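You operate a simulated robot arm through the tools that you are given. There is no shell and no other tool. Be economical: measure what you need, move in short steps, check, and stop when the job is done.

The job below is to be done with a simulated robot arm. You get a single attempt, and the scene is never put back.

Task
Fit the white spool on the winder; wind till the pointer reads 15.
Fine: take the brake off to wind and put it back on after.

Only the result counts: the job must be done as asked and must still hold three seconds after the hand-in. Knocking over, shifting, dropping, spilling or breaking anything else fails it.

Robot
A 7-joint arm with a two-finger parallel gripper, fixed in place. Base frame: the origin is at the foot of the arm, x ahead of it, y to its left, z up; the work surface is at about z = 820. Lengths are in mm, angles in rad, forces in N, time in s.
With the tool pointing down near the work surface it reaches from about 340 to 780 mm from the base axis. Its first joint turns from -2.897 to 2.897 rad. Payload 3.91 kg.
The TCP is the grasp point between the finger pads, 30 mm short of the fingertips. In the tool frame z runs along the fingers and y along their closing line. Largest opening 110 mm; finger width 20, thickness 10; the body of the gripper, 48 by 112 mm, starts 55 mm behind the TCP.
Orientation is that of the tool frame in the base frame, as a unit quaternion [x, y, z, w]. With the fingers straight down and closing along the base's y, the tool's x points along the base's -x, its y along +y and its z along -z.

Tools
- The arm moves only by the tool move_arm. Its arguments are lists of equal length, an entry for each row: "dr": the turn, a rotation vector about the tool's x, y, z in rad, a list of three; "linear": the shift along the tool's x, y, z in mm, a list of three; "fingers": the finger opening in mm, from 0 to 110. In form: {"dr": [[wx, wy, wz], ...], "linear": [[tx, ty, tz], ...], "fingers": [fingers, ...]}. A call has 1 to 10 rows; each row is the pose to reach, as a shift and turn from the pose commanded when the call began, along the tool's axes at that moment. Rows are played at 5 a second. More than 50 mm and 0.15 rad between two rows, or a gripper value outside its range, and nothing of the call is played. A pose out of reach is approached as far as the arm can. The call stops where the force on the tool passes 40 N (or 10 N more than at its start, if that is more) or the arm is blocked; 0.2 s more then pass. Each finger travels about 153 mm/s and halts on what it meets, pressing with about 28 N; the grip force reading is that of the motor and also rises with nothing between the fingers. The clock runs only during rows and for 0.2 s after the last one: add rows that repeat a pose to give the fingers time. The reply holds the time, the measured pose of the TCP, the force on the tool along the base axes, the opening and the grip force, in the units named above and with some noise.
- Cameras (640 x 400 px; columns grow to the right, rows downward): "scene" is fixed at [219.9, -651, 1615.3]; the picture's right is [0.61, -0.79, 0.00], its down [-0.69, -0.54, -0.48] and it looks along [0.38, 0.29, -0.88] (base axes); focal length 278 px, centre (320, 200). "wrist" rides on the gripper at [77, 7, -114] in the tool frame; the picture's right is [-0.09, 1.00, 0.00], its down [-0.80, -0.07, -0.59] and it looks along [-0.59, -0.05, 0.80] (tool axes); focal length 270 px, centre (320, 200).
- grab_frame(camera): a new picture of that camera. It takes no simulated time.
- slide_trunk(by): slides the trunk up (or, below 0, down) by that many mm; the arm rides with it, the base frame stays. It gives what a move gives, with no picture.
- locate(camera, pixels): for up to 12 pixels [column, row] of the newest picture of that camera ("zoom" is the newest enlarged one), the place [x, y, z] in the base frame of the surface seen there, good to about 2 mm. It takes no simulated time.
- zoom(camera, box): a new picture of the part [left, top, right, bottom] of that camera's present view, enlarged. It takes no simulated time.
- close_job(): hands the job in; it is judged then, once.

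Work in short steps. Measure before you move; look again where a grasp or a placing could have gone wrong, and mend it. You have 80 turns and 34 pictures in all, those below and enlarged ones among them. Open the gripper and draw the arm clear of the work before you hand the job in, unless the task says otherwise; then end with one line.

The tools are called after "Request:" by a JSON object that holds its "name" and its "arguments". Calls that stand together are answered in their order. move_arm: Moves the arm, as the interface text tells. Its arguments: {"type":"object","properties":{"dr":{"type":"array","items":{"type":"array","items":{"type":"number"}}},"linear":{"type":"array","items":{"type":"array","items":{"type":"number"}}},"fingers":{"type":"array","items":{"type":"number"}}},"required":["dr","linear","fingers"]} The other tools are called the same way: slide_trunk (by) slides the trunk up or down; grab_frame (camera) takes a picture; locate (camera, pixels) gives the place of the surface under pixels of a picture; zoom (camera, box) takes an enlarged picture of a part of a camera's view; close_job () hands the job in.

At the start:

```text
clock: 0.0
position: [440.2, -212.1, 1229.5]
tool_rot: [0.0, 1.0, 0.002, 0.0]
wrist_force: [0.2, -1.0, 0.2]
width: 110.0
grip_force: 0.0
trunk travel left (down, up): [-575.0, 35.0]
```

scene: 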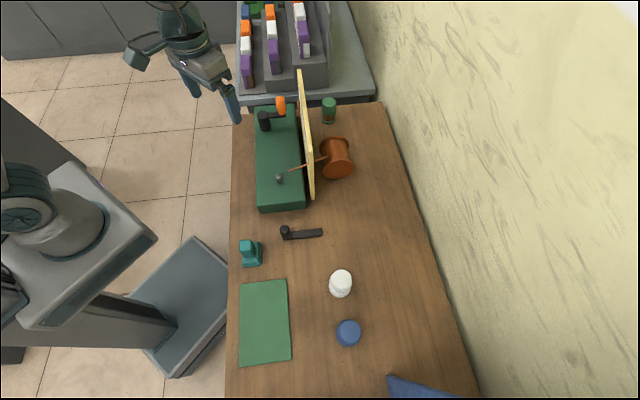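
wrist: 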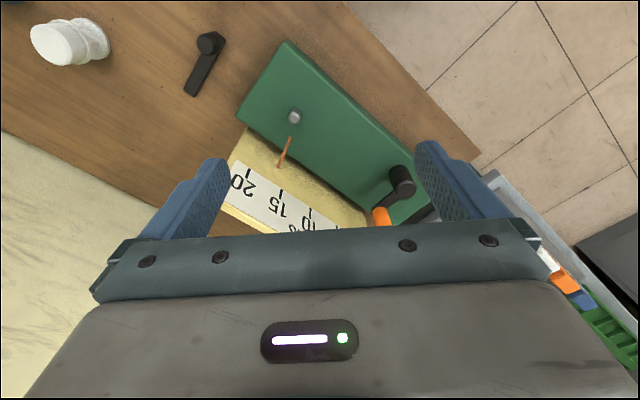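

The scene shows a green winder base around (280,160), a white spool at (340,284), and a loose black crank-like part at (300,233). I zoom in on the winder and on the spool area.

Request:
{"name": "zoom", "arguments": {"camera": "scene", "box": [230, 70, 370, 220]}}

Request:
{"name": "zoom", "arguments": {"camera": "scene", "box": [230, 210, 390, 370]}}

Request:
{"name": "zoom", "arguments": {"camera": "wrist", "box": [160, 20, 460, 240]}}

```text
2.67 times, centred on (300, 145) of scene
```

zoom: 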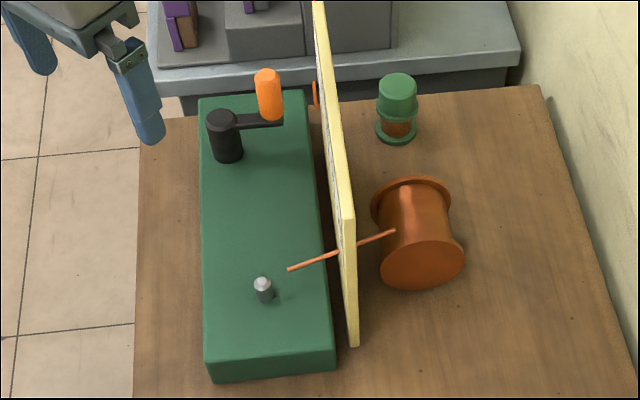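

```text
2.50 times, centred on (310, 290) of scene
```

zoom: 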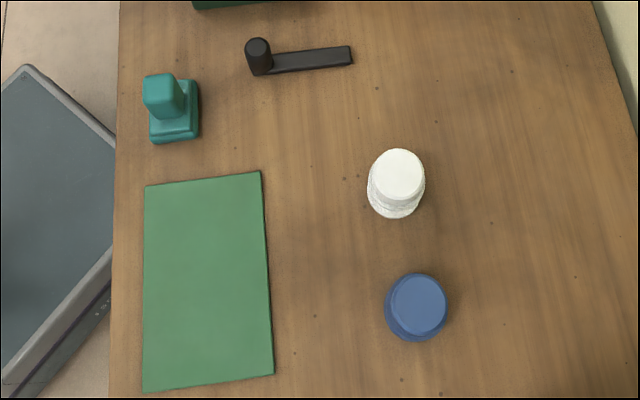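

```text
1.82 times, centred on (310, 130) of wrist
```

zoom: 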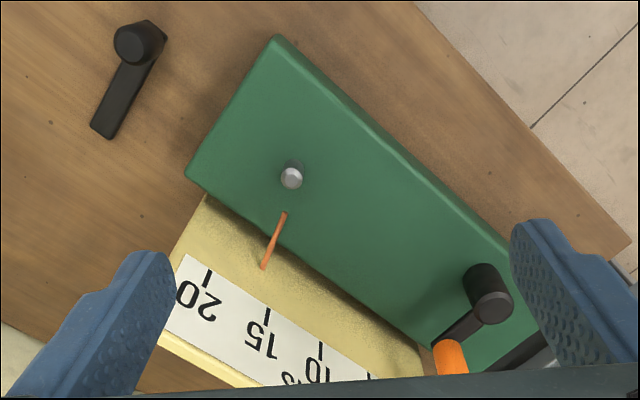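

I locate the key points in the wide scene view: spindle, crank, handle, spool, loose lever, board ends and pointer.

Request:
{"name": "grab_frame", "arguments": {"camera": "scene"}}

Request:
{"name": "locate", "arguments": {"camera": "scene", "pixels": [[279, 178], [264, 116], [281, 101], [341, 275], [287, 231], [320, 233], [300, 75], [312, 196], [262, 205], [302, 204], [256, 112], [292, 169]]}}

Request:
{"name": "locate", "arguments": {"camera": "wrist", "pixels": [[295, 116], [402, 178], [381, 216], [208, 40], [192, 90], [290, 140], [281, 163], [285, 45], [241, 110], [280, 195]]}}

```text
28 pictures are left
```

scene: 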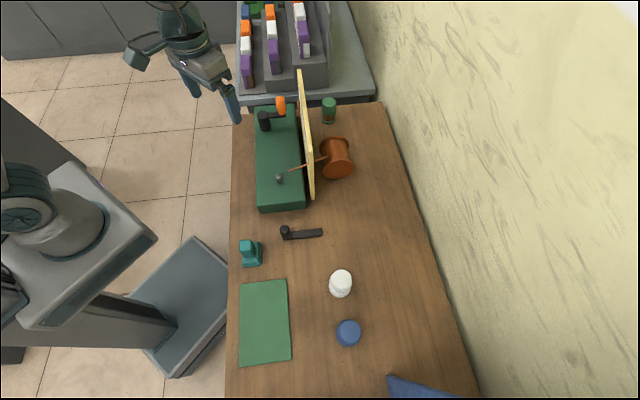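

```text
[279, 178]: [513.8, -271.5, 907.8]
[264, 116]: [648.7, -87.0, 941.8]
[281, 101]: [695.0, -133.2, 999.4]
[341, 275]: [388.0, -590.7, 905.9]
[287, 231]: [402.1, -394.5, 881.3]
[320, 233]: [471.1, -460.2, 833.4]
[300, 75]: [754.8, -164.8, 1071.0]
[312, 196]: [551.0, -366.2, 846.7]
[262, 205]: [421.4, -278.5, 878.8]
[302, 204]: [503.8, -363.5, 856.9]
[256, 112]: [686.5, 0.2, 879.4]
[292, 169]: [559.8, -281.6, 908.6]
```

```text
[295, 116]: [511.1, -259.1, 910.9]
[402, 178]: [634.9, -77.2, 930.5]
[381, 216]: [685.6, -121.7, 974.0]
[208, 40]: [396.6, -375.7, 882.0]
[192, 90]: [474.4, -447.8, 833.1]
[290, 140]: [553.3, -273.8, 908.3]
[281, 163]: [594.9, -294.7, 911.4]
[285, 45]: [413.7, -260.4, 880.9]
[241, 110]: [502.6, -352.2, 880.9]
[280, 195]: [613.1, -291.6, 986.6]
```

The base plate's top is at z≈880, with the spindle at about (512,-265) and the board standing diagonally behind it. I yaw the tool and shift it so the wrist camera faces the scale.

Request:
{"name": "move_arm", "arguments": {"dr": [[0, 0, 0.13], [0, 0, 0.26], [0, 0, 0.39], [0, 0, 0.52], [0, 0, 0.65], [0, 0, 0.785]], "linear": [[-15, 12, 0], [-30, 24, 0], [-45, 36, 0], [-60, 45, 0], [-80, 55, 0], [-100, 57, 0]], "fingers": [110, 110, 110, 110, 110, 110]}}

Request:
{"name": "grab_frame", "arguments": {"camera": "wrist"}}

```text
clock: 1.4
position: [541.2, -156.5, 1231.1]
tool_rot: [0.384, 0.923, 0.001, 0.0]
wrist_force: [-0.2, 0.4, 0.2]
width: 109.9
grip_force: 0.0
trunk travel left (down, up): [-575.0, 35.0]
```

```text
27 pictures are left
```

wrist: 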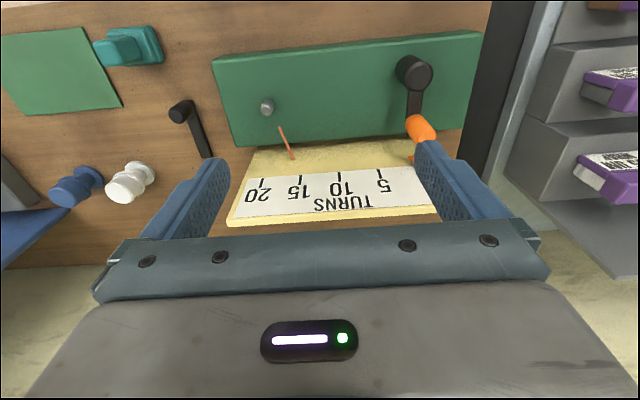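

The scale reads TURNS 5..20, with an orange bit near (412,158) that may be the pointer. I zoom in on the scale and on the items to the left.

Request:
{"name": "zoom", "arguments": {"camera": "wrist", "box": [210, 30, 490, 230]}}

Request:
{"name": "zoom", "arguments": {"camera": "wrist", "box": [20, 10, 260, 230]}}

```text
2.00 times, centred on (350, 130) of wrist
```

zoom: 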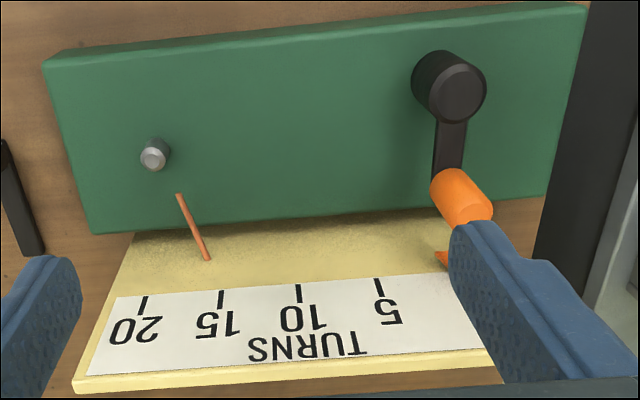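

```text
1.82 times, centred on (140, 120) of wrist
```

zoom: 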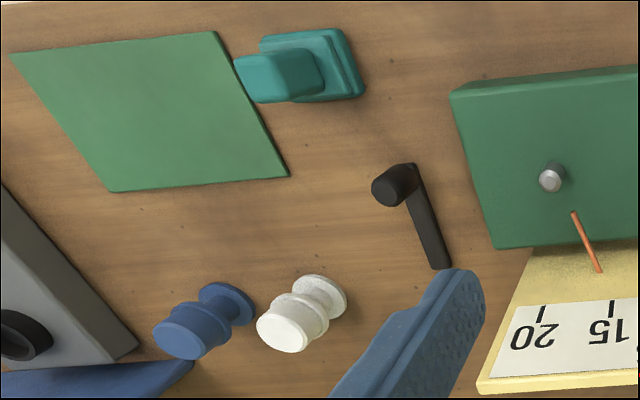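

The lever by the winder and the teal item need a closer look to find which is the brake. I move the wrist camera over that area, staying high.

Request:
{"name": "move_arm", "arguments": {"dr": [[0, 0, 0], [0, 0, 0], [0, 0, 0], [0, 0, 0], [0, 0, 0], [0, 0, 0], [0, 0, 0], [0, 0, 0]], "linear": [[4, -38, 5], [8, -76, 10], [12, -114, 30], [16, -152, 60], [20, -190, 90], [24, -220, 120], [26, -250, 140], [26, -272, 150]], "fingers": [110, 110, 110, 110, 110, 110, 110, 110]}}

Request:
{"name": "grab_frame", "arguments": {"camera": "wrist"}}

```text
clock: 3.2
position: [326.8, -328.1, 1080.4]
tool_rot: [0.382, 0.924, 0.0, 0.0]
wrist_force: [0.5, 0.1, -0.3]
width: 110.1
grip_force: 0.1
trunk travel left (down, up): [-575.0, 35.0]
```

```text
24 pictures are left
```

wrist: 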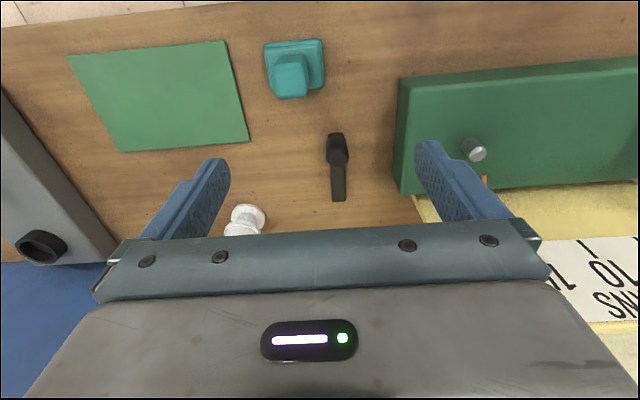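

The teal block is at (293,70) and the black lever at (338,165). I zoom in on both.

Request:
{"name": "zoom", "arguments": {"camera": "wrist", "box": [250, 25, 410, 215]}}

Request:
{"name": "locate", "arguments": {"camera": "wrist", "pixels": [[336, 137], [338, 153], [338, 172], [338, 198], [331, 198], [346, 198], [267, 44], [318, 42], [292, 60], [290, 85], [318, 86], [472, 150]]}}

```text
2.11 times, centred on (330, 120) of wrist
```

zoom: 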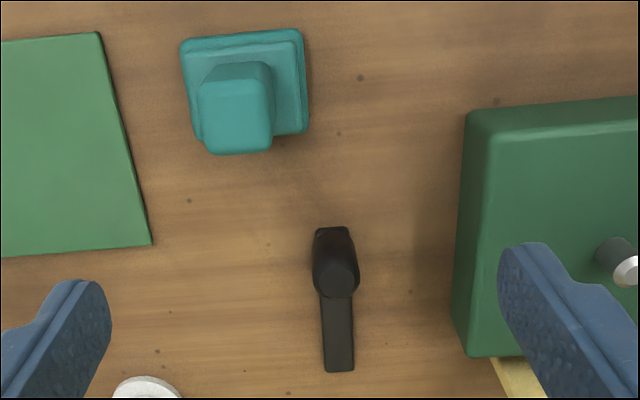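

```text
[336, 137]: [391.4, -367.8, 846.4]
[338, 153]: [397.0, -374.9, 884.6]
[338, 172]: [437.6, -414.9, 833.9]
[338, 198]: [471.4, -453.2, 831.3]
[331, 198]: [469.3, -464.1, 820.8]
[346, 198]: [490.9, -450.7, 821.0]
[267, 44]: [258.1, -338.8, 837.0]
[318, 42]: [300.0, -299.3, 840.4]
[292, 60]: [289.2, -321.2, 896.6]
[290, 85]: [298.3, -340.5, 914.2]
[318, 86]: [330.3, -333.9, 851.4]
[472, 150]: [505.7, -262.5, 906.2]
```

The black lever lies square to the winder on its axis line, so it is probably the brake. Next I measure the white spool, its neighbour, the crank and the scale in enlarged scene views.

Request:
{"name": "zoom", "arguments": {"camera": "scene", "box": [300, 250, 380, 350]}}

Request:
{"name": "locate", "arguments": {"camera": "zoom", "pixels": [[290, 80], [330, 80], [360, 110], [322, 130], [285, 115], [290, 165], [322, 185], [380, 170], [360, 320], [300, 340]]}}

```text
4.00 times, centred on (340, 300) of scene
```

zoom: 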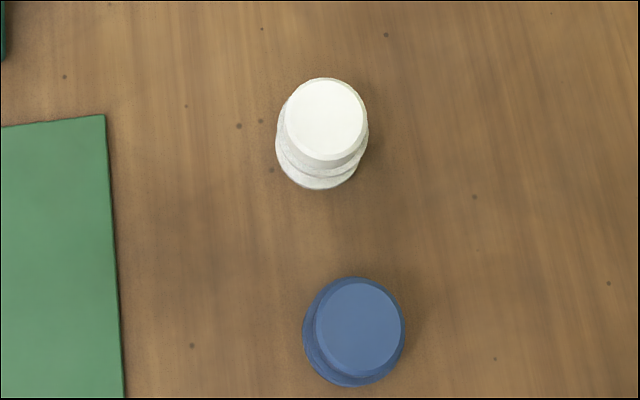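

```text
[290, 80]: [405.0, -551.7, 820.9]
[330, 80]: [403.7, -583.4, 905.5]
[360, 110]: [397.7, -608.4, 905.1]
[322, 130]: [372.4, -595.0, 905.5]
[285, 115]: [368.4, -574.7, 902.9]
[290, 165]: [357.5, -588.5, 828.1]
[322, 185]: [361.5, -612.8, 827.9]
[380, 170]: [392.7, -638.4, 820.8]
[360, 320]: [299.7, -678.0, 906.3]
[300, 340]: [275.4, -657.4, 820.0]
```

The white spool's top sits at about (388,-592,905) and is about 50 mm across, with the blue one more than 120 mm away. I move above it with the fingertips well clear.

Request:
{"name": "move_arm", "arguments": {"dr": [[0, 0, 0], [0, 0, 0], [0, 0, 0], [0, 0, 0], [0, 0, 0], [0, 0, 0], [0, 0, 0], [0, 0, 0]], "linear": [[-30, -20, 0], [-65, -40, 10], [-100, -60, 20], [-135, -85, 30], [-170, -105, 40], [-200, -125, 55], [-225, -140, 70], [-230, -143.5, 80]], "fingers": [110, 110, 110, 110, 110, 110, 110, 110]}}

Request:
{"name": "grab_frame", "arguments": {"camera": "wrist"}}

```text
clock: 5.0
position: [391.3, -593.5, 1000.9]
tool_rot: [0.383, 0.924, 0.0, 0.0]
wrist_force: [-0.6, 0.3, -0.1]
width: 109.9
grip_force: 0.2
trunk travel left (down, up): [-575.0, 35.0]
```

```text
21 pictures are left
```

wrist: 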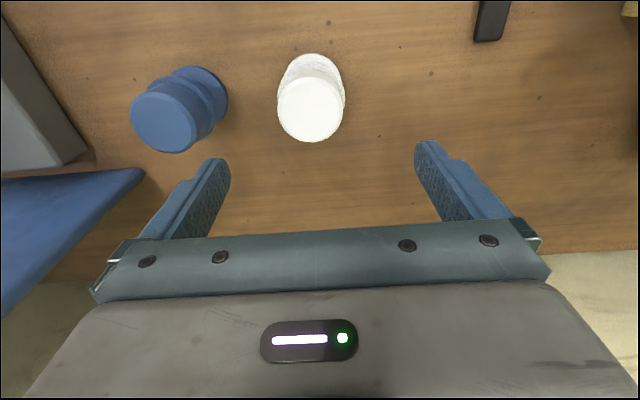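

The white top face is centred near (310,108). I locate its edges to get the exact centre and diameter.

Request:
{"name": "locate", "arguments": {"camera": "wrist", "pixels": [[310, 108], [280, 108], [340, 108], [310, 78], [310, 139], [288, 130], [333, 130], [312, 58], [286, 72], [340, 75], [310, 64], [190, 100]]}}

Request:
{"name": "zoom", "arguments": {"camera": "wrist", "box": [110, 40, 370, 170]}}

```text
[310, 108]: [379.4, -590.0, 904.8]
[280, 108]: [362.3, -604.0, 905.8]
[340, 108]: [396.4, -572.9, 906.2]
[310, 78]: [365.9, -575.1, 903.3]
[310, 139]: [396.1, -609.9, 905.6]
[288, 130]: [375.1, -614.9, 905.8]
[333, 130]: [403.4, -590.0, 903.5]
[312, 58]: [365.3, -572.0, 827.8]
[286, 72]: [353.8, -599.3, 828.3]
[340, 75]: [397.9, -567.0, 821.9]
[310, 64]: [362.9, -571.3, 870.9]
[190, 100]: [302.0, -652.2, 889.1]
```

```text
2.46 times, centred on (240, 105) of wrist
```

zoom: 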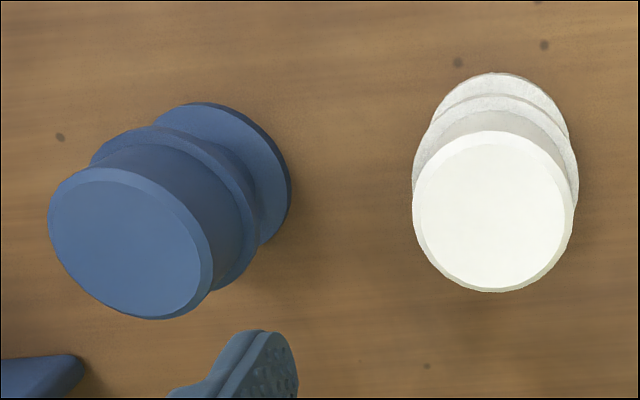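

The spool has a 48 mm grip cylinder from z≈871 to 905 above a flange, centred near (380.5,-591). I lower so the fingertips stay above the flange (TCP z≈906) and close.

Request:
{"name": "move_arm", "arguments": {"dr": [[0, 0, 0], [0, 0, 0], [0, 0, 0], [0, 0, 0], [0, 0, 0], [0, 0, 0], [0, 0, 0]], "linear": [[9.4, -5.9, 10], [9.4, -5.9, 40], [9.4, -5.9, 70], [9.4, -5.9, 88], [9.4, -5.9, 95], [9.4, -5.9, 95], [9.4, -5.9, 95]], "fingers": [100, 90, 80, 75, 70, 70, 70]}}

Request:
{"name": "grab_frame", "arguments": {"camera": "wrist"}}

```text
clock: 6.6
position: [379.8, -591.9, 905.6]
tool_rot: [0.383, 0.924, 0.0, 0.001]
wrist_force: [0.4, 0.6, 0.3]
width: 69.8
grip_force: 0.0
trunk travel left (down, up): [-575.0, 35.0]
```

```text
19 pictures are left
```

wrist: 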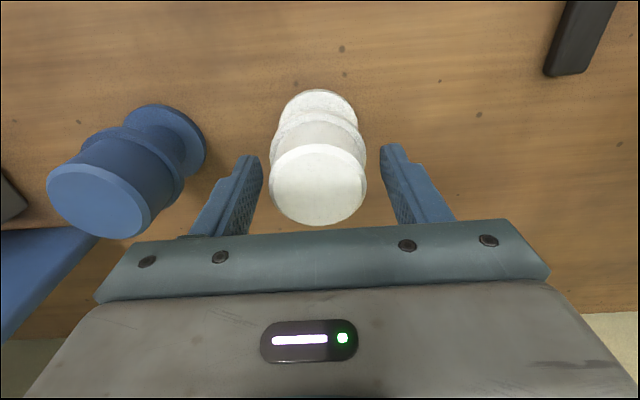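

The spool top is centred at (318,185) between the fingers, so I close the gripper and lift 20 mm.

Request:
{"name": "move_arm", "arguments": {"dr": [[0, 0, 0], [0, 0, 0], [0, 0, 0], [0, 0, 0], [0, 0, 0]], "linear": [[0, 0, 0], [0, 0, 0], [0, 0, 0], [0, 0, -10], [0, 0, -20]], "fingers": [40, 30, 30, 30, 30]}}

```text
clock: 7.8
position: [380.9, -590.0, 925.6]
tool_rot: [0.383, 0.924, -0.001, 0.0]
wrist_force: [0.0, 0.8, -0.6]
width: 35.2
grip_force: 28.2
trunk travel left (down, up): [-575.0, 35.0]
```

The opening stopped at 35 mm with 28 N, narrower than I expected. I check with a picture.

Request:
{"name": "grab_frame", "arguments": {"camera": "wrist"}}

```text
18 pictures are left
```

wrist: 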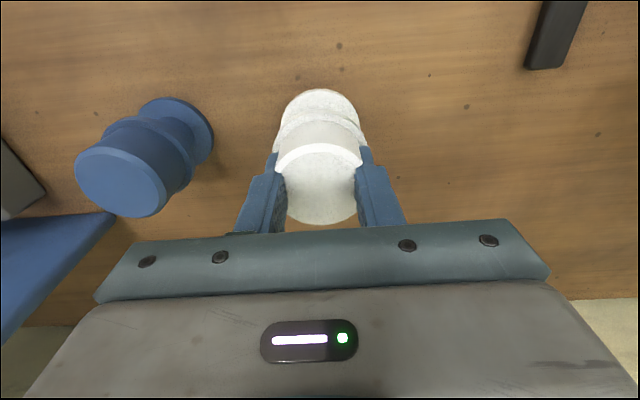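

The spool is held and lifted. Now I pin down the spindle position with a tight scene zoom.

Request:
{"name": "zoom", "arguments": {"camera": "scene", "box": [260, 163, 308, 193]}}

Request:
{"name": "locate", "arguments": {"camera": "zoom", "pixels": [[247, 185], [260, 185], [235, 185], [247, 172], [247, 198], [258, 225], [265, 245], [258, 260], [240, 230], [275, 230]]}}

```text
13.33 times, centred on (284, 178) of scene
```

zoom: 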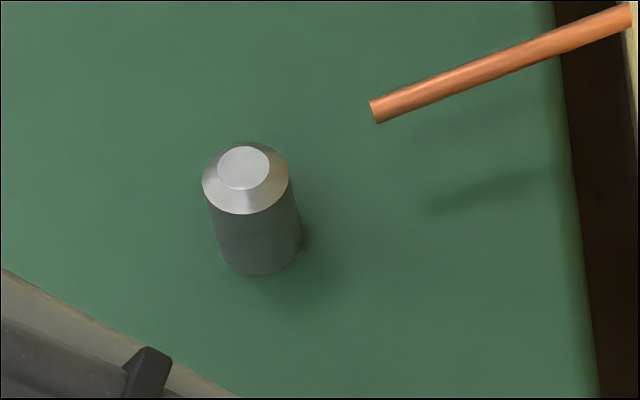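

```text
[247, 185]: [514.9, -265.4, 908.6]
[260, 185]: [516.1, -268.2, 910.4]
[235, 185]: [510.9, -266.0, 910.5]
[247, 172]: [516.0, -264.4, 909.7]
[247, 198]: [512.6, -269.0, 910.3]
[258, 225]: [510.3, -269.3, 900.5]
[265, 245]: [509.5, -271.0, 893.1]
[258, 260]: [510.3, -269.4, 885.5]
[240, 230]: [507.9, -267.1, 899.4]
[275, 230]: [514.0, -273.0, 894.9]
```

The spindle axis comes out near (516.3,-262), diameter 20. I check where the held spool's axis sits relative to the TCP using the latest wrist frame.

Request:
{"name": "locate", "arguments": {"camera": "wrist", "pixels": [[320, 150], [320, 155], [320, 185], [320, 215], [320, 221], [295, 160], [345, 160], [295, 210], [345, 210], [318, 93], [318, 100]]}}

Request:
{"name": "zoom", "arguments": {"camera": "wrist", "box": [240, 80, 400, 240]}}

```text
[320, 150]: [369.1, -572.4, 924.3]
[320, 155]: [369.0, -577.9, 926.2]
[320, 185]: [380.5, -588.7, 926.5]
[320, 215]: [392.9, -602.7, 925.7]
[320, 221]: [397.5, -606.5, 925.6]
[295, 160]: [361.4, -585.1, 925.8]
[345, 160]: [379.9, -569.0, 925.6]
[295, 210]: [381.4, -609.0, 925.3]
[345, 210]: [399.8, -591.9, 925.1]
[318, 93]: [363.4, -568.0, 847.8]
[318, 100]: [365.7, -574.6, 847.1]
```

```text
2.50 times, centred on (320, 160) of wrist
```

zoom: 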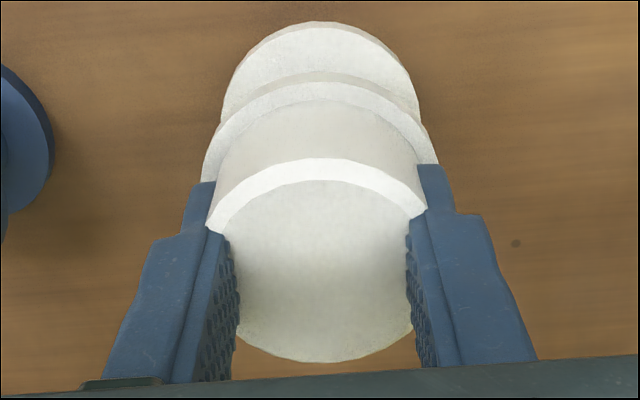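

The spool axis matches the TCP within a millimetre, so the target TCP is (516.3,-262). I lift and travel around the open side, away from the board.

Request:
{"name": "move_arm", "arguments": {"dr": [[0, 0, 0], [0, 0, 0], [0, 0, 0], [0, 0, 0], [0, 0, 0], [0, 0, 0], [0, 0, 0], [0, 0, 0], [0, 0, 0]], "linear": [[0, 0, -40], [0, 0, -80], [20, 28, -105], [46, 62, -105], [72, 97, -105], [98, 132, -105], [124, 167, -105], [145, 196, -105], [156, 211, -105]], "fingers": [30, 30, 30, 30, 30, 30, 30, 30, 30]}}

Request:
{"name": "move_arm", "arguments": {"dr": [[0, 0, 0], [0, 0, 0], [0, 0, 0], [0, 0, 0], [0, 0, 0]], "linear": [[-5, 30, 0], [-11, 65, 0], [-17, 100, 0], [-20, 116.6, 0], [-20, 116.6, 0]], "fingers": [30, 30, 30, 30, 30]}}

Request:
{"name": "grab_frame", "arguments": {"camera": "wrist"}}

```text
clock: 9.8
position: [420.1, -331.2, 1030.3]
tool_rot: [0.383, 0.924, 0.0, 0.001]
wrist_force: [-0.2, -1.0, -0.8]
width: 35.0
grip_force: 27.9
trunk travel left (down, up): [-575.0, 35.0]
```

```text
clock: 11.0
position: [514.9, -263.9, 1029.9]
tool_rot: [0.383, 0.924, 0.0, 0.0]
wrist_force: [0.2, -0.5, -1.3]
width: 35.1
grip_force: 27.5
trunk travel left (down, up): [-575.0, 35.0]
```

```text
15 pictures are left
```

wrist: 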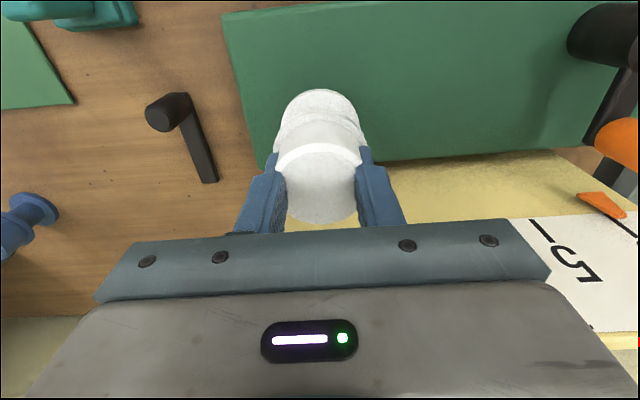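

I lower to just above the spindle tip (spool bottom ≈ 917) and re-read the pose before inserting.

Request:
{"name": "move_arm", "arguments": {"dr": [[0, 0, 0], [0, 0, 0], [0, 0, 0]], "linear": [[0, 0, 15], [0, 0, 28], [0, 0, 28]], "fingers": [30, 30, 30]}}

Request:
{"name": "zoom", "arguments": {"camera": "scene", "box": [240, 130, 340, 210]}}

```text
clock: 11.8
position: [514.0, -263.5, 1002.6]
tool_rot: [0.383, 0.924, 0.0, 0.0]
wrist_force: [0.3, -0.2, -1.6]
width: 35.2
grip_force: 27.8
trunk travel left (down, up): [-575.0, 35.0]
```

```text
5.00 times, centred on (290, 170) of scene
```

zoom: 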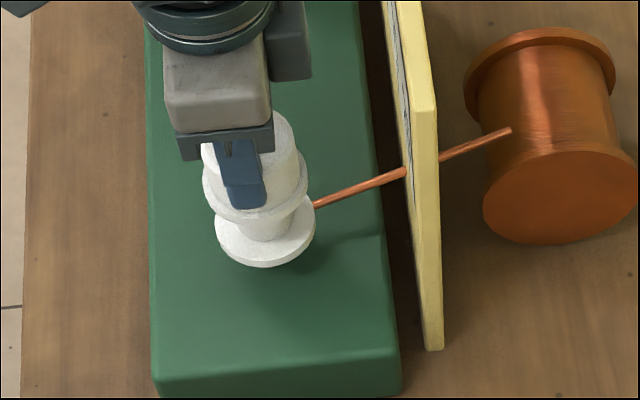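

The thread points at the spool's neck, as it should. I locate the flange rim to check its centre against the spindle using the same camera.

Request:
{"name": "locate", "arguments": {"camera": "zoom", "pixels": [[265, 262], [240, 255], [290, 255], [220, 235], [310, 225], [265, 255], [230, 238], [300, 232]]}}

```text
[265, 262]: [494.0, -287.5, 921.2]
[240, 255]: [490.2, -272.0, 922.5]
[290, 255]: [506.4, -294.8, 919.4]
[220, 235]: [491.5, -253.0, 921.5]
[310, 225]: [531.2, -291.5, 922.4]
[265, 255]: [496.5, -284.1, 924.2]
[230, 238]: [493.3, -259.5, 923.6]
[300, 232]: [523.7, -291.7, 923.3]
```

The rim fit suggests the spool is off by a few mm, mainly in -y. I take one tight zoom for a precise comparison.

Request:
{"name": "zoom", "arguments": {"camera": "scene", "box": [260, 163, 308, 193]}}

```text
13.33 times, centred on (284, 178) of scene
```

zoom: 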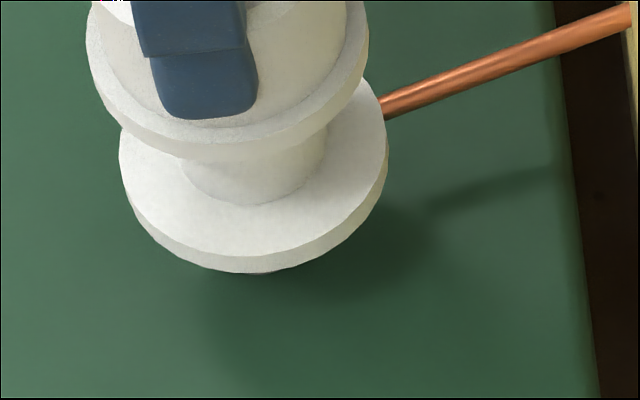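

Comparing axes, the spool is off by about (-1,-5) mm. I apply the correction and check again with the same zoom.

Request:
{"name": "move_arm", "arguments": {"dr": [[0, 0, 0], [0, 0, 0]], "linear": [[2.83, 4.24, 0], [2.83, 4.24, 0]], "fingers": [30, 30]}}

Request:
{"name": "zoom", "arguments": {"camera": "scene", "box": [260, 163, 308, 193]}}

```text
clock: 12.4
position: [515.0, -257.5, 1002.4]
tool_rot: [0.382, 0.924, 0.001, 0.0]
wrist_force: [0.1, -1.5, -1.1]
width: 35.1
grip_force: 28.1
trunk travel left (down, up): [-575.0, 35.0]
```

```text
13.33 times, centred on (284, 178) of scene
```

zoom: 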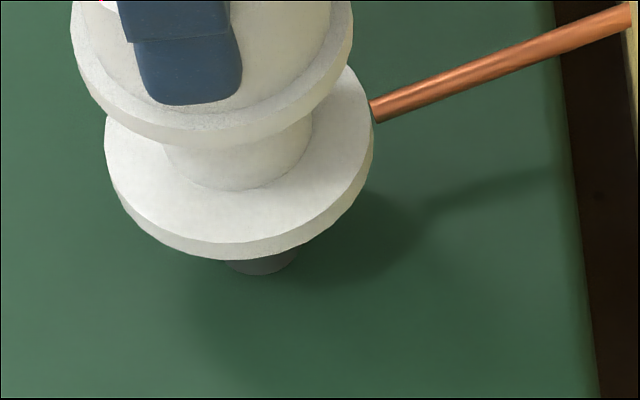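

The centre is now at (239.5,150) against the expected (239,147), which is within 1 mm. I descend step by step onto the spindle.

Request:
{"name": "move_arm", "arguments": {"dr": [[0, 0, 0], [0, 0, 0], [0, 0, 0], [0, 0, 0], [0, 0, 0], [0, 0, 0]], "linear": [[0.5, 0.4, 5], [0.5, 0.4, 10], [0.5, 0.4, 15], [0.5, 0.4, 20], [0.5, 0.4, 25], [0.5, 0.4, 25]], "fingers": [30, 30, 30, 30, 30, 30]}}

```text
clock: 13.8
position: [515.3, -259.2, 977.2]
tool_rot: [0.382, 0.924, 0.0, 0.0]
wrist_force: [-7.1, -2.6, -1.2]
width: 35.1
grip_force: 27.5
trunk travel left (down, up): [-575.0, 35.0]
```

The spool is around the spindle, with a small side load of -7 N in x. I ease it about 1 mm that way and go down the remaining ~12 mm.

Request:
{"name": "move_arm", "arguments": {"dr": [[0, 0, 0], [0, 0, 0], [0, 0, 0], [0, 0, 0], [0, 0, 0]], "linear": [[0.5, -1, 0], [0.5, -1, 4], [0.5, -1, 8], [0.5, -1, 12], [0.5, -1, 12]], "fingers": [30, 30, 30, 30, 30]}}

```text
clock: 15.0
position: [515.6, -256.9, 967.8]
tool_rot: [0.383, 0.924, -0.001, 0.002]
wrist_force: [0.6, -2.4, 21.1]
width: 35.4
grip_force: 27.9
trunk travel left (down, up): [-575.0, 35.0]
```

There is 21 N of upward force at z≈968, so the spool is seated. I open the gripper, retreat upward, and look.

Request:
{"name": "move_arm", "arguments": {"dr": [[0, 0, 0], [0, 0, 0], [0, 0, 0], [0, 0, 0], [0, 0, 0], [0, 0, 0]], "linear": [[0, 0, -2], [0, 0, -2], [0, 0, -2], [0, 0, -40], [0, 0, -85], [0, 0, -125]], "fingers": [50, 70, 70, 70, 70, 70]}}

Request:
{"name": "grab_frame", "arguments": {"camera": "wrist"}}

```text
clock: 16.4
position: [513.9, -258.0, 1091.2]
tool_rot: [0.383, 0.924, 0.0, 0.0]
wrist_force: [-0.6, 0.2, 0.5]
width: 69.9
grip_force: 0.1
trunk travel left (down, up): [-575.0, 35.0]
```

```text
11 pictures are left
```

wrist: 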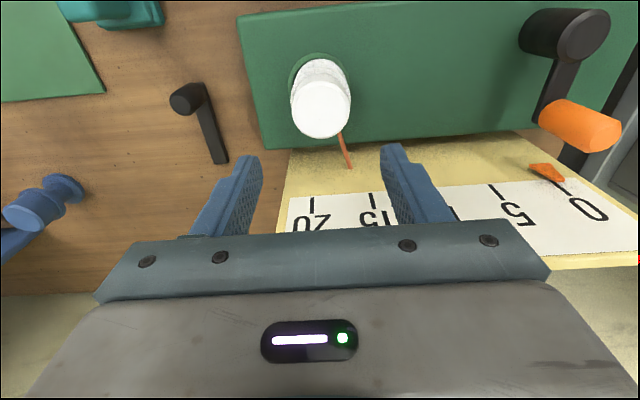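

The spool is seated and the pointer at (555,177) reads 0. I locate the crank hub, handle, pointer and scale ticks, and the lever.

Request:
{"name": "locate", "arguments": {"camera": "wrist", "pixels": [[585, 35], [550, 30], [550, 95], [545, 110], [555, 120], [600, 135], [570, 120], [562, 182], [500, 190], [192, 97], [222, 160], [205, 120]]}}

Request:
{"name": "zoom", "arguments": {"camera": "scene", "box": [235, 90, 315, 140]}}

Request:
{"name": "locate", "arguments": {"camera": "zoom", "pixels": [[230, 195], [200, 195], [262, 195], [235, 265], [300, 205], [360, 60], [345, 60], [385, 60], [365, 100], [365, 160], [372, 190], [340, 215]]}}

```text
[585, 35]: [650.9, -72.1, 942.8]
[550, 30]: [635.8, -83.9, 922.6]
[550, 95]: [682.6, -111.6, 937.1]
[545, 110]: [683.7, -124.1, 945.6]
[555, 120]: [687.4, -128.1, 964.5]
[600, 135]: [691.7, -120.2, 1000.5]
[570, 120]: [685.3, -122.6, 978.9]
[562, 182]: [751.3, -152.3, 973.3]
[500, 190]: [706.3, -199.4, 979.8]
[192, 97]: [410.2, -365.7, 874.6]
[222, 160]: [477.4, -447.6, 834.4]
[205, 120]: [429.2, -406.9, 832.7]
```

```text
8.00 times, centred on (275, 115) of scene
```

zoom: 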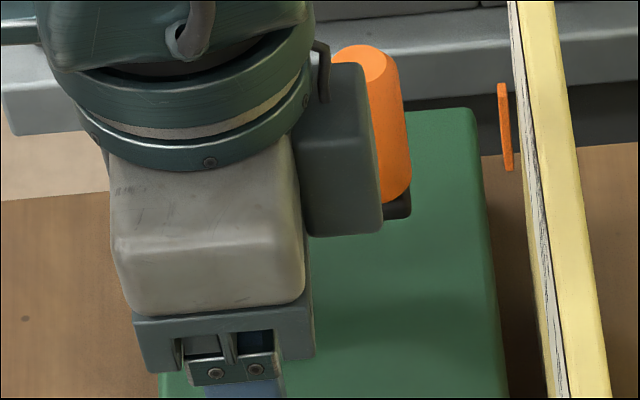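

```text
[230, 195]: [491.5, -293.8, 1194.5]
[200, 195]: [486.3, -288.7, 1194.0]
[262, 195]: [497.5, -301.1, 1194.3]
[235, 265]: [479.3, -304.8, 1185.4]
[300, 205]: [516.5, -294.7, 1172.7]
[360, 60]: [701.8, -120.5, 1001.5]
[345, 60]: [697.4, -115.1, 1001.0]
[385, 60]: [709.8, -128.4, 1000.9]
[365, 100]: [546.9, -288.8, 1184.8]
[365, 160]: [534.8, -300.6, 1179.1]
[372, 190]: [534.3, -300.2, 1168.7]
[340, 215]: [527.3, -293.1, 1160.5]
```

The pointer needs to travel from 0 to 15, and the crank hub is at about (650,-75) with its handle at (699,-122), radius about 68. The brake comes first, so I move above the lever's knob to look at it.

Request:
{"name": "move_arm", "arguments": {"dr": [[0, 0, 0], [0, 0, 0], [0, 0, 0], [0, 0, 0], [0, 0, 0], [0, 0, 0], [0, 0, 0]], "linear": [[-1, -40, 0], [-2, -80, 10], [-4, -120, 30], [-5.7, -150, 60], [-5.7, -167, 90], [-5.7, -167, 110], [-5.7, -167, 115]], "fingers": [70, 70, 70, 70, 70, 70, 70]}}

Request:
{"name": "grab_frame", "arguments": {"camera": "wrist"}}

```text
clock: 18.0
position: [400.6, -380.5, 975.7]
tool_rot: [0.382, 0.924, -0.001, 0.0]
wrist_force: [0.3, 0.6, 0.0]
width: 70.1
grip_force: 0.1
trunk travel left (down, up): [-575.0, 35.0]
```

```text
9 pictures are left
```

wrist: 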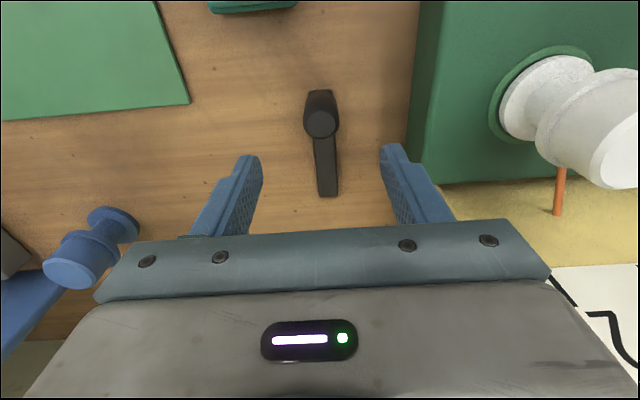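

The knob top is at (321,122) and the bar runs to (327,195). I locate them from this frame.

Request:
{"name": "locate", "arguments": {"camera": "wrist", "pixels": [[321, 122], [308, 122], [334, 122], [321, 110], [321, 134], [320, 98], [325, 150], [327, 192], [317, 175], [335, 175]]}}

```text
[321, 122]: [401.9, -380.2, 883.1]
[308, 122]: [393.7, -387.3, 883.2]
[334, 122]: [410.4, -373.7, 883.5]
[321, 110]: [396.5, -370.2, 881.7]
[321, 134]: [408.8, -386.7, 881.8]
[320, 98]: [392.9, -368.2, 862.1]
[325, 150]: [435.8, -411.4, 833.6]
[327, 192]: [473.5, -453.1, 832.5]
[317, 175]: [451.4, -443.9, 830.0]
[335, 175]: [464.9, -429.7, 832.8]
```

The knob is centred at (402,-380), top 883, about 24 mm across. I lower to z≈870 with the fingers either side and grip it.

Request:
{"name": "move_arm", "arguments": {"dr": [[0, 0, 0], [0, 0, 0], [0, 0, 0], [0, 0, 0], [0, 0, 0], [0, 0, 0], [0, 0, 0]], "linear": [[-0.6, 1.3, 30], [-0.6, 1.3, 60], [-0.6, 1.3, 90], [-0.6, 1.3, 105], [-0.6, 1.3, 105], [-0.6, 1.3, 105], [-0.6, 1.3, 105]], "fingers": [60, 60, 60, 60, 15, 15, 15]}}

```text
clock: 19.6
position: [401.7, -381.2, 870.1]
tool_rot: [0.383, 0.924, -0.001, 0.0]
wrist_force: [-0.9, -0.2, -1.6]
width: 29.2
grip_force: 44.5
trunk travel left (down, up): [-575.0, 35.0]
```

The knob is gripped at 29 mm. I test for compliance with a small 4 mm push along tool y, towards the winder.

Request:
{"name": "move_arm", "arguments": {"dr": [[0, 0, 0], [0, 0, 0], [0, 0, 0]], "linear": [[0, 2, 0], [0, 4, 0], [0, 4, 0]], "fingers": [15, 15, 15]}}

```text
clock: 20.4
position: [402.0, -379.8, 869.7]
tool_rot: [0.384, 0.923, 0.001, -0.001]
wrist_force: [-18.1, -15.8, -10.1]
width: 29.6
grip_force: 44.7
trunk travel left (down, up): [-575.0, 35.0]
```

It resists with about 24 N. I try the other way.

Request:
{"name": "move_arm", "arguments": {"dr": [[0, 0, 0], [0, 0, 0], [0, 0, 0], [0, 0, 0]], "linear": [[0, -3, 0], [0, -6, 0], [0, -8, 0], [0, -8, 0]], "fingers": [15, 15, 15, 15]}}

```text
clock: 21.4
position: [400.3, -380.1, 870.0]
tool_rot: [0.381, 0.924, 0.002, -0.001]
wrist_force: [-1.8, 10.4, -10.8]
width: 29.6
grip_force: 44.7
trunk travel left (down, up): [-575.0, 35.0]
```

The knob doesn't translate, so the pivot is likely at the knob and the bar swings. I release, rise, and grip the bar near its free end instead, 80 mm out.

Request:
{"name": "move_arm", "arguments": {"dr": [[0, 0, 0], [0, 0, 0], [0, 0, 0], [0, 0, 0], [0, 0, 0], [0, 0, 0], [0, 0, 0], [0, 0, 0], [0, 0, 0], [0, 0, 0]], "linear": [[0, 4, 0], [0, 4, 0], [0, 4, -30], [0, 4, -60], [-40, 4, -60], [-80, 4, -50], [-80, 4, -10], [-80, 4, 14], [-80, 4, 14], [-80, 4, 14]], "fingers": [50, 50, 50, 50, 50, 50, 50, 50, 12, 12]}}

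```text
clock: 23.6
position: [458.5, -437.6, 856.6]
tool_rot: [0.383, 0.924, -0.001, 0.0]
wrist_force: [-6.2, -6.0, 0.9]
width: 23.4
grip_force: 44.8
trunk travel left (down, up): [-575.0, 35.0]
```

The bar is gripped at 23 mm. I test small sideways motion, away from the winder first.

Request:
{"name": "move_arm", "arguments": {"dr": [[0, 0, 0], [0, 0, 0], [0, 0, 0]], "linear": [[0, -3, 0], [0, -6, 0], [0, -6, 0]], "fingers": [12, 12, 12]}}

```text
clock: 24.4
position: [458.1, -438.2, 857.1]
tool_rot: [0.38, 0.925, 0.001, 0.001]
wrist_force: [5.8, 11.0, 0.4]
width: 23.7
grip_force: 45.4
trunk travel left (down, up): [-575.0, 35.0]
```

It blocks that way, so I try towards the winder.

Request:
{"name": "move_arm", "arguments": {"dr": [[0, 0, 0], [0, 0, 0], [0, 0, 0], [0, 0, 0], [0, 0, 0]], "linear": [[0, 4, 0], [0, 7, 0], [0, 10, 0], [0, 13, 0], [0, 13, 0]], "fingers": [12, 12, 12, 12, 12]}}

```text
clock: 25.6
position: [458.7, -437.7, 857.2]
tool_rot: [0.385, 0.923, -0.001, -0.001]
wrist_force: [-24.6, -22.3, -6.2]
width: 23.6
grip_force: 45.2
trunk travel left (down, up): [-575.0, 35.0]
```

It holds both ways under pure translation, but the flat pads resist the bar turning. I try a true swing about the knob, turning the tool with the bar.

Request:
{"name": "move_arm", "arguments": {"dr": [[0, 0, 0], [0, 0, 0.04], [0, 0, 0.08], [0, 0, 0.12], [0, 0, 0.12]], "linear": [[0, -8, 0], [0, -11.2, 0], [0.2, -14.4, 0], [0.5, -17.6, 0], [0.5, -17.6, 0]], "fingers": [12, 12, 12, 12, 12]}}

```text
clock: 26.8
position: [458.7, -436.7, 856.5]
tool_rot: [0.435, 0.9, 0.002, 0.002]
wrist_force: [28.5, 23.5, 3.7]
width: 25.6
grip_force: 45.4
trunk travel left (down, up): [-575.0, 35.0]
```

The tool turned but the bar did not move (37 N). I try the opposite swing.

Request:
{"name": "move_arm", "arguments": {"dr": [[0, 0, -0.06], [0, 0, -0.12], [0, 0, -0.16], [0, 0, -0.2], [0, 0, -0.24], [0, 0, -0.24]], "linear": [[-0.3, 5, 0], [-0.5, 9.6, 0], [-0.3, 12.8, 0], [0, 16, 0], [0.3, 19.2, 0], [0.3, 19.2, 0]], "fingers": [12, 12, 12, 12, 12, 12]}}

```text
clock: 28.2
position: [459.3, -438.7, 857.0]
tool_rot: [0.33, 0.944, -0.003, -0.002]
wrist_force: [-26.3, -30.9, 5.7]
width: 23.1
grip_force: 45.3
trunk travel left (down, up): [-575.0, 35.0]
```

There is no swing either way. I return to neutral and test a small lift on the bar before leaving it.

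Request:
{"name": "move_arm", "arguments": {"dr": [[0, 0, 0.12], [0, 0, 0.12], [0, 0, 0.12], [0, 0, 0.12]], "linear": [[0, -10, 0], [0, -10, -3], [0, -10, -7], [0, -10, -7]], "fingers": [12, 12, 12, 12]}}

```text
clock: 29.2
position: [458.6, -439.6, 861.0]
tool_rot: [0.381, 0.924, 0.003, -0.004]
wrist_force: [-11.9, -6.5, -33.6]
width: 24.0
grip_force: 44.8
trunk travel left (down, up): [-575.0, 35.0]
```

It holds 34 N upward here too (perhaps slipping). I go back to the knob and test lifting there, in case the lever tips up about its far end.

Request:
{"name": "move_arm", "arguments": {"dr": [[0, 0, 0], [0, 0, 0], [0, 0, 0], [0, 0, 0], [0, 0, 0], [0, 0, 0], [0, 0, 0], [0, 0, 0], [0, 0, 0], [0, 0, 0]], "linear": [[0, 1.4, 3], [0, 1.4, 3], [0, 1.4, -30], [0, 1.4, -65], [40, 1.4, -65], [80, 1.4, -65], [80, 1.4, -30], [80, 1.4, -7], [80, 1.4, -7], [80, 1.4, -7]], "fingers": [50, 50, 50, 50, 50, 50, 50, 50, 15, 15]}}

Request:
{"name": "move_arm", "arguments": {"dr": [[0, 0, 0], [0, 0, 0], [0, 0, 0], [0, 0, 0]], "linear": [[0, 0, 0], [0, 0, -3], [0, 0, -6], [0, 0, -6]], "fingers": [15, 15, 15, 15]}}

```text
clock: 31.4
position: [403.0, -383.0, 870.6]
tool_rot: [0.384, 0.923, 0.0, 0.001]
wrist_force: [-6.0, -0.3, 4.8]
width: 29.4
grip_force: 45.4
trunk travel left (down, up): [-575.0, 35.0]
```

```text
clock: 32.4
position: [403.3, -382.7, 873.6]
tool_rot: [0.383, 0.924, 0.002, -0.003]
wrist_force: [-9.0, 0.5, -34.0]
width: 29.6
grip_force: 45.2
trunk travel left (down, up): [-575.0, 35.0]
```

The lift is blocked as well. I test sliding along the bar axis, both ways.

Request:
{"name": "move_arm", "arguments": {"dr": [[0, 0, 0], [0, 0, 0], [0, 0, 0], [0, 0, 0], [0, 0, 0]], "linear": [[0, 0, 6], [-3, 0, 6], [-6, 0, 6], [-8, 0, 6], [-8, 0, 6]], "fingers": [15, 15, 15, 15, 15]}}

Request:
{"name": "move_arm", "arguments": {"dr": [[0, 0, 0], [0, 0, 0], [0, 0, 0], [0, 0, 0], [0, 0, 0], [0, 0, 0]], "linear": [[4, 0, 0], [8, 0, 0], [11, 0, 0], [14, 0, 0], [16, 0, 0], [16, 0, 0]], "fingers": [15, 15, 15, 15, 15, 15]}}

```text
clock: 33.6
position: [405.4, -384.8, 873.4]
tool_rot: [0.382, 0.924, 0.001, -0.001]
wrist_force: [-27.1, 16.8, 12.9]
width: 29.3
grip_force: 45.5
trunk travel left (down, up): [-575.0, 35.0]
```

```text
clock: 35.0
position: [401.1, -380.9, 871.2]
tool_rot: [0.383, 0.924, 0.0, 0.003]
wrist_force: [18.9, -27.3, 7.6]
width: 29.7
grip_force: 45.5
trunk travel left (down, up): [-575.0, 35.0]
```

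The black part is rigidly fixed in every direction, so it isn't a movable brake. I release and go to look at the teal piece.

Request:
{"name": "move_arm", "arguments": {"dr": [[0, 0, 0], [0, 0, 0], [0, 0, 0], [0, 0, 0], [0, 0, 0], [0, 0, 0], [0, 0, 0]], "linear": [[-8, 0, 0], [-8, 0, 0], [-8, 0, -40], [-8, 0, -80], [30, -15, -100], [65, -28, -115], [98, -40, -120]], "fingers": [50, 50, 60, 70, 70, 70, 70]}}

Request:
{"name": "grab_frame", "arguments": {"camera": "wrist"}}

```text
clock: 36.6
position: [300.8, -335.6, 993.5]
tool_rot: [0.382, 0.924, 0.0, 0.0]
wrist_force: [0.6, -0.2, -0.4]
width: 70.1
grip_force: 0.1
trunk travel left (down, up): [-575.0, 35.0]
```

```text
8 pictures are left
```

wrist: 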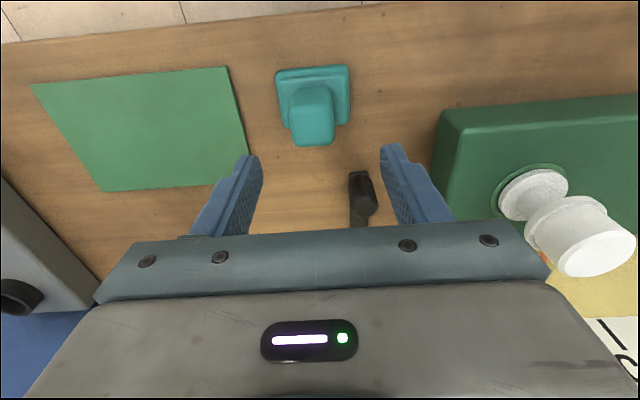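

The teal piece looks like a stamp standing loose next to a pad, so I leave it alone. My knob test only reached 24 N, and if the pivot is at the bar's far end it needs a firmer push there. I go back to grip the knob again.

Request:
{"name": "move_arm", "arguments": {"dr": [[0, 0, 0], [0, 0, 0], [0, 0, 0], [0, 0, 0], [0, 0, 0], [0, 0, 0], [0, 0, 0], [0, 0, 0], [0, 0, 0]], "linear": [[-35, 14, 0], [-70, 28, 20], [-100, 40, 40], [-103, 40, 80], [-103, 40, 110], [-103, 40, 123], [-103, 40, 123], [-103, 40, 123], [-103, 40, 123]], "fingers": [60, 60, 60, 60, 60, 60, 15, 15, 15]}}

Request:
{"name": "move_arm", "arguments": {"dr": [[0, 0, 0], [0, 0, 0], [0, 0, 0], [0, 0, 0], [0, 0, 0], [0, 0, 0], [0, 0, 0]], "linear": [[0, 3, 0], [0, 5, 0], [0, 6, 0], [0, 7, 0], [0, 8, 0], [0, 9, 0], [0, 10, 0]], "fingers": [15, 15, 15, 15, 15, 15, 15]}}

```text
clock: 38.6
position: [402.7, -379.6, 868.1]
tool_rot: [0.384, 0.923, 0.001, 0.0]
wrist_force: [-6.0, -8.2, -2.4]
width: 29.4
grip_force: 45.2
trunk travel left (down, up): [-575.0, 35.0]
```

```text
clock: 39.9
position: [401.2, -379.4, 867.9]
tool_rot: [0.385, 0.923, -0.004, -0.003]
wrist_force: [-22.3, -22.5, -3.8]
width: 29.8
grip_force: 44.7
trunk travel left (down, up): [-575.0, 35.0]
stopped in row 6: the force on the tool passed its limit (the readings are from after the stop); the commanded pose is now the measured one
```

It is blocked at 40 N that way. Now the other direction to the limit.

Request:
{"name": "move_arm", "arguments": {"dr": [[0, 0, 0], [0, 0, 0], [0, 0, 0], [0, 0, 0], [0, 0, 0], [0, 0, 0], [0, 0, 0], [0, 0, 0], [0, 0, 0], [0, 0, 0]], "linear": [[0, -2, 0], [0, -3, 0], [0, -4, 0], [0, -5, 0], [0, -6, 0], [0, -7, 0], [0, -8, 0], [0, -9, 0], [0, -10, 0], [0, -11, 0]], "fingers": [15, 15, 15, 15, 15, 15, 15, 15, 15, 15]}}

```text
clock: 42.1
position: [401.2, -380.4, 868.5]
tool_rot: [0.381, 0.925, -0.001, -0.001]
wrist_force: [2.7, 3.4, -1.5]
width: 29.7
grip_force: 45.5
trunk travel left (down, up): [-575.0, 35.0]
```

The reading barely changed, so the fingers seem to be absorbing the offset. I keep moving the same way to load the knob properly in -y.

Request:
{"name": "move_arm", "arguments": {"dr": [[0, 0, 0], [0, 0, 0], [0, 0, 0], [0, 0, 0], [0, 0, 0], [0, 0, 0], [0, 0, 0], [0, 0, 0]], "linear": [[0, -2, 0], [0, -4, 0], [0, -6, 0], [0, -8, 0], [0, -10, 0], [0, -12, 0], [0, -14, 0], [0, -16, 0]], "fingers": [15, 15, 15, 15, 15, 15, 15, 15]}}

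```text
clock: 43.9
position: [386.9, -393.7, 868.1]
tool_rot: [0.382, 0.924, -0.003, -0.001]
wrist_force: [3.0, 0.7, -1.4]
width: 29.0
grip_force: 45.2
trunk travel left (down, up): [-575.0, 35.0]
```

The knob has now moved about 19 mm with hardly any force, so it is swinging away from the winder. I confirm with a picture.

Request:
{"name": "grab_frame", "arguments": {"camera": "wrist"}}

```text
7 pictures are left
```

wrist: 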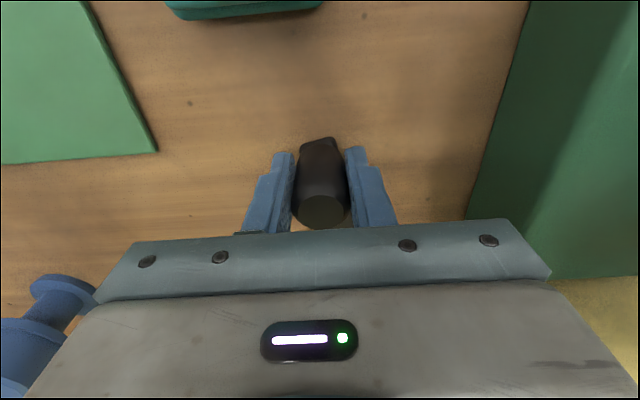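

The knob is still gripped and the lever is swinging about its far end. I follow the arc (radius ≈100 mm) until it reaches its stop.

Request:
{"name": "move_arm", "arguments": {"dr": [[0, 0, 0], [0, 0, 0], [0, 0, 0], [0, 0, 0], [0, 0, 0], [0, 0, 0]], "linear": [[-2.5, -9.8, 0], [-5.9, -19.1, 0], [-10.2, -28, 0], [-15.4, -36.4, 0], [-21.4, -44.3, 0], [-28.1, -51.5, 0]], "fingers": [15, 15, 15, 15, 15, 15]}}

```text
clock: 45.3
position: [370.9, -447.2, 868.8]
tool_rot: [0.38, 0.925, -0.002, -0.002]
wrist_force: [0.5, 10.5, -4.2]
width: 29.0
grip_force: 45.2
trunk travel left (down, up): [-575.0, 35.0]
```

It followed to about 0.8 rad with a 10 N load. I continue a little to find the end stop.

Request:
{"name": "move_arm", "arguments": {"dr": [[0, 0, 0], [0, 0, 0], [0, 0, 0], [0, 0, 0]], "linear": [[-3.5, -3.3, 0], [-7.4, -6.5, 0], [-11.3, -9.5, 0], [-15.5, -12.3, 0]], "fingers": [15, 15, 15, 15]}}

```text
clock: 46.3
position: [375.3, -468.7, 868.9]
tool_rot: [0.381, 0.924, -0.001, -0.002]
wrist_force: [5.5, 9.0, -7.5]
width: 29.7
grip_force: 45.3
trunk travel left (down, up): [-575.0, 35.0]
```

It is still moving. I take a scene zoom to see the lever's angle.

Request:
{"name": "zoom", "arguments": {"camera": "scene", "box": [230, 180, 370, 280]}}

```text
4.00 times, centred on (300, 230) of scene
```

zoom: 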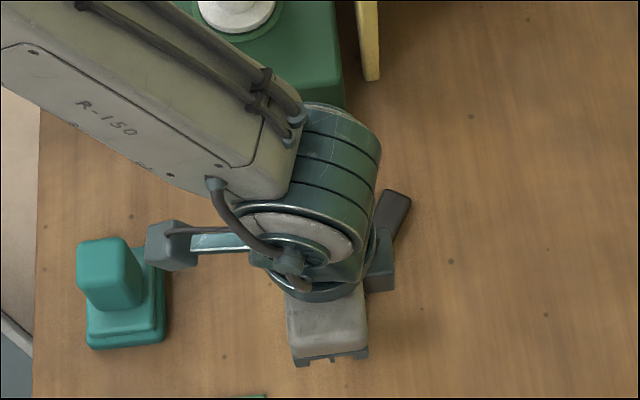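

The lever is swinging about its bar end, near (473,-449), and is now at about 56°. I continue along the arc, letting the force limit find the stop.

Request:
{"name": "move_arm", "arguments": {"dr": [[0, 0, 0], [0, 0, 0], [0, 0, 0], [0, 0, 0], [0, 0, 0], [0, 0, 0]], "linear": [[-7.5, -4.6, 0], [-15.1, -8.6, 0], [-23.3, -11.7, 0], [-31.6, -14.2, 0], [-40, -15.7, 0], [-48.8, -16.8, 0]], "fingers": [15, 15, 15, 15, 15, 15]}}

```text
clock: 46.8
position: [376.9, -472.4, 867.0]
tool_rot: [0.381, 0.924, 0.005, -0.007]
wrist_force: [-0.3, 19.9, 16.4]
width: 29.4
grip_force: 45.1
trunk travel left (down, up): [-575.0, 35.0]
stopped in row 2: the force on the tool passed its limit (the readings are from after the stop); the commanded pose is now the measured one
```

The lever hit its stop at about 58°, so the brake is off. I release it and rise high before travelling to the crank.

Request:
{"name": "move_arm", "arguments": {"dr": [[0, 0, 0], [0, 0, 0], [0, 0, 0], [0, 0, 0], [0, 0, 0], [0, 0, 0], [0, 0, 0], [0, 0, 0]], "linear": [[0, 0, 0], [0, 0, 0], [0, 0, -40], [0, 0, -88], [0, 0, -136], [0, 0, -184], [0, 0, -232], [0, 0, -270]], "fingers": [50, 60, 60, 60, 60, 60, 60, 60]}}

Request:
{"name": "move_arm", "arguments": {"dr": [[0, 0, 0], [0, 0, 0], [0, 0, 0], [0, 0, 0], [0, 0, 0], [0, 0, 0], [0, 0, 0], [0, 0, 0], [0, 0, 0], [0, 0, 0]], "linear": [[4, 47, 0], [8, 94, 0], [12, 141, 0], [16, 188, 0], [20, 235, 0], [22, 282, 0], [22, 329, 0], [22, 376, 0], [22, 423, 0], [21, 469, 0]], "fingers": [60, 60, 60, 60, 60, 60, 60, 60, 60, 60]}}

```text
clock: 48.6
position: [378.4, -477.1, 1136.8]
tool_rot: [0.382, 0.924, 0.004, -0.006]
wrist_force: [0.2, 0.4, -0.5]
width: 59.8
grip_force: 0.0
trunk travel left (down, up): [-575.0, 35.0]
```

```text
clock: 50.8
position: [695.0, -132.0, 1137.5]
tool_rot: [0.382, 0.924, 0.003, -0.008]
wrist_force: [-0.4, -0.2, -0.6]
width: 59.8
grip_force: 0.1
trunk travel left (down, up): [-575.0, 35.0]
```

I'm now above the handle. I take a wrist picture to centre on it and check the pointer.

Request:
{"name": "grab_frame", "arguments": {"camera": "wrist"}}

```text
5 pictures are left
```

wrist: 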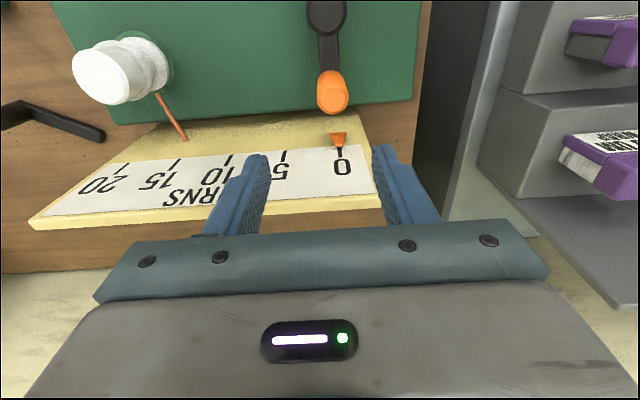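

The handle top is at (333,97), the hub near (326,15), and the pointer is on 0. I locate the handle, hub and scale ticks.

Request:
{"name": "locate", "arguments": {"camera": "wrist", "pixels": [[333, 97], [322, 97], [344, 97], [333, 86], [333, 108], [338, 135], [340, 150], [178, 162], [228, 158], [326, 15], [315, 15], [340, 15]]}}

```text
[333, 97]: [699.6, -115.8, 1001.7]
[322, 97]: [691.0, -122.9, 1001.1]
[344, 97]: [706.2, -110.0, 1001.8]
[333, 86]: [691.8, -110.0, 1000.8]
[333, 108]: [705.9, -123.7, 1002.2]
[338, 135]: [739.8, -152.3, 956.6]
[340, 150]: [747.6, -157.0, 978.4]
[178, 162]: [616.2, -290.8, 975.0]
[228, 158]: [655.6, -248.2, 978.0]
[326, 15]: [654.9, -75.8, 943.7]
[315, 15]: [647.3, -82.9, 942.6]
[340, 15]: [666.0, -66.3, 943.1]
```

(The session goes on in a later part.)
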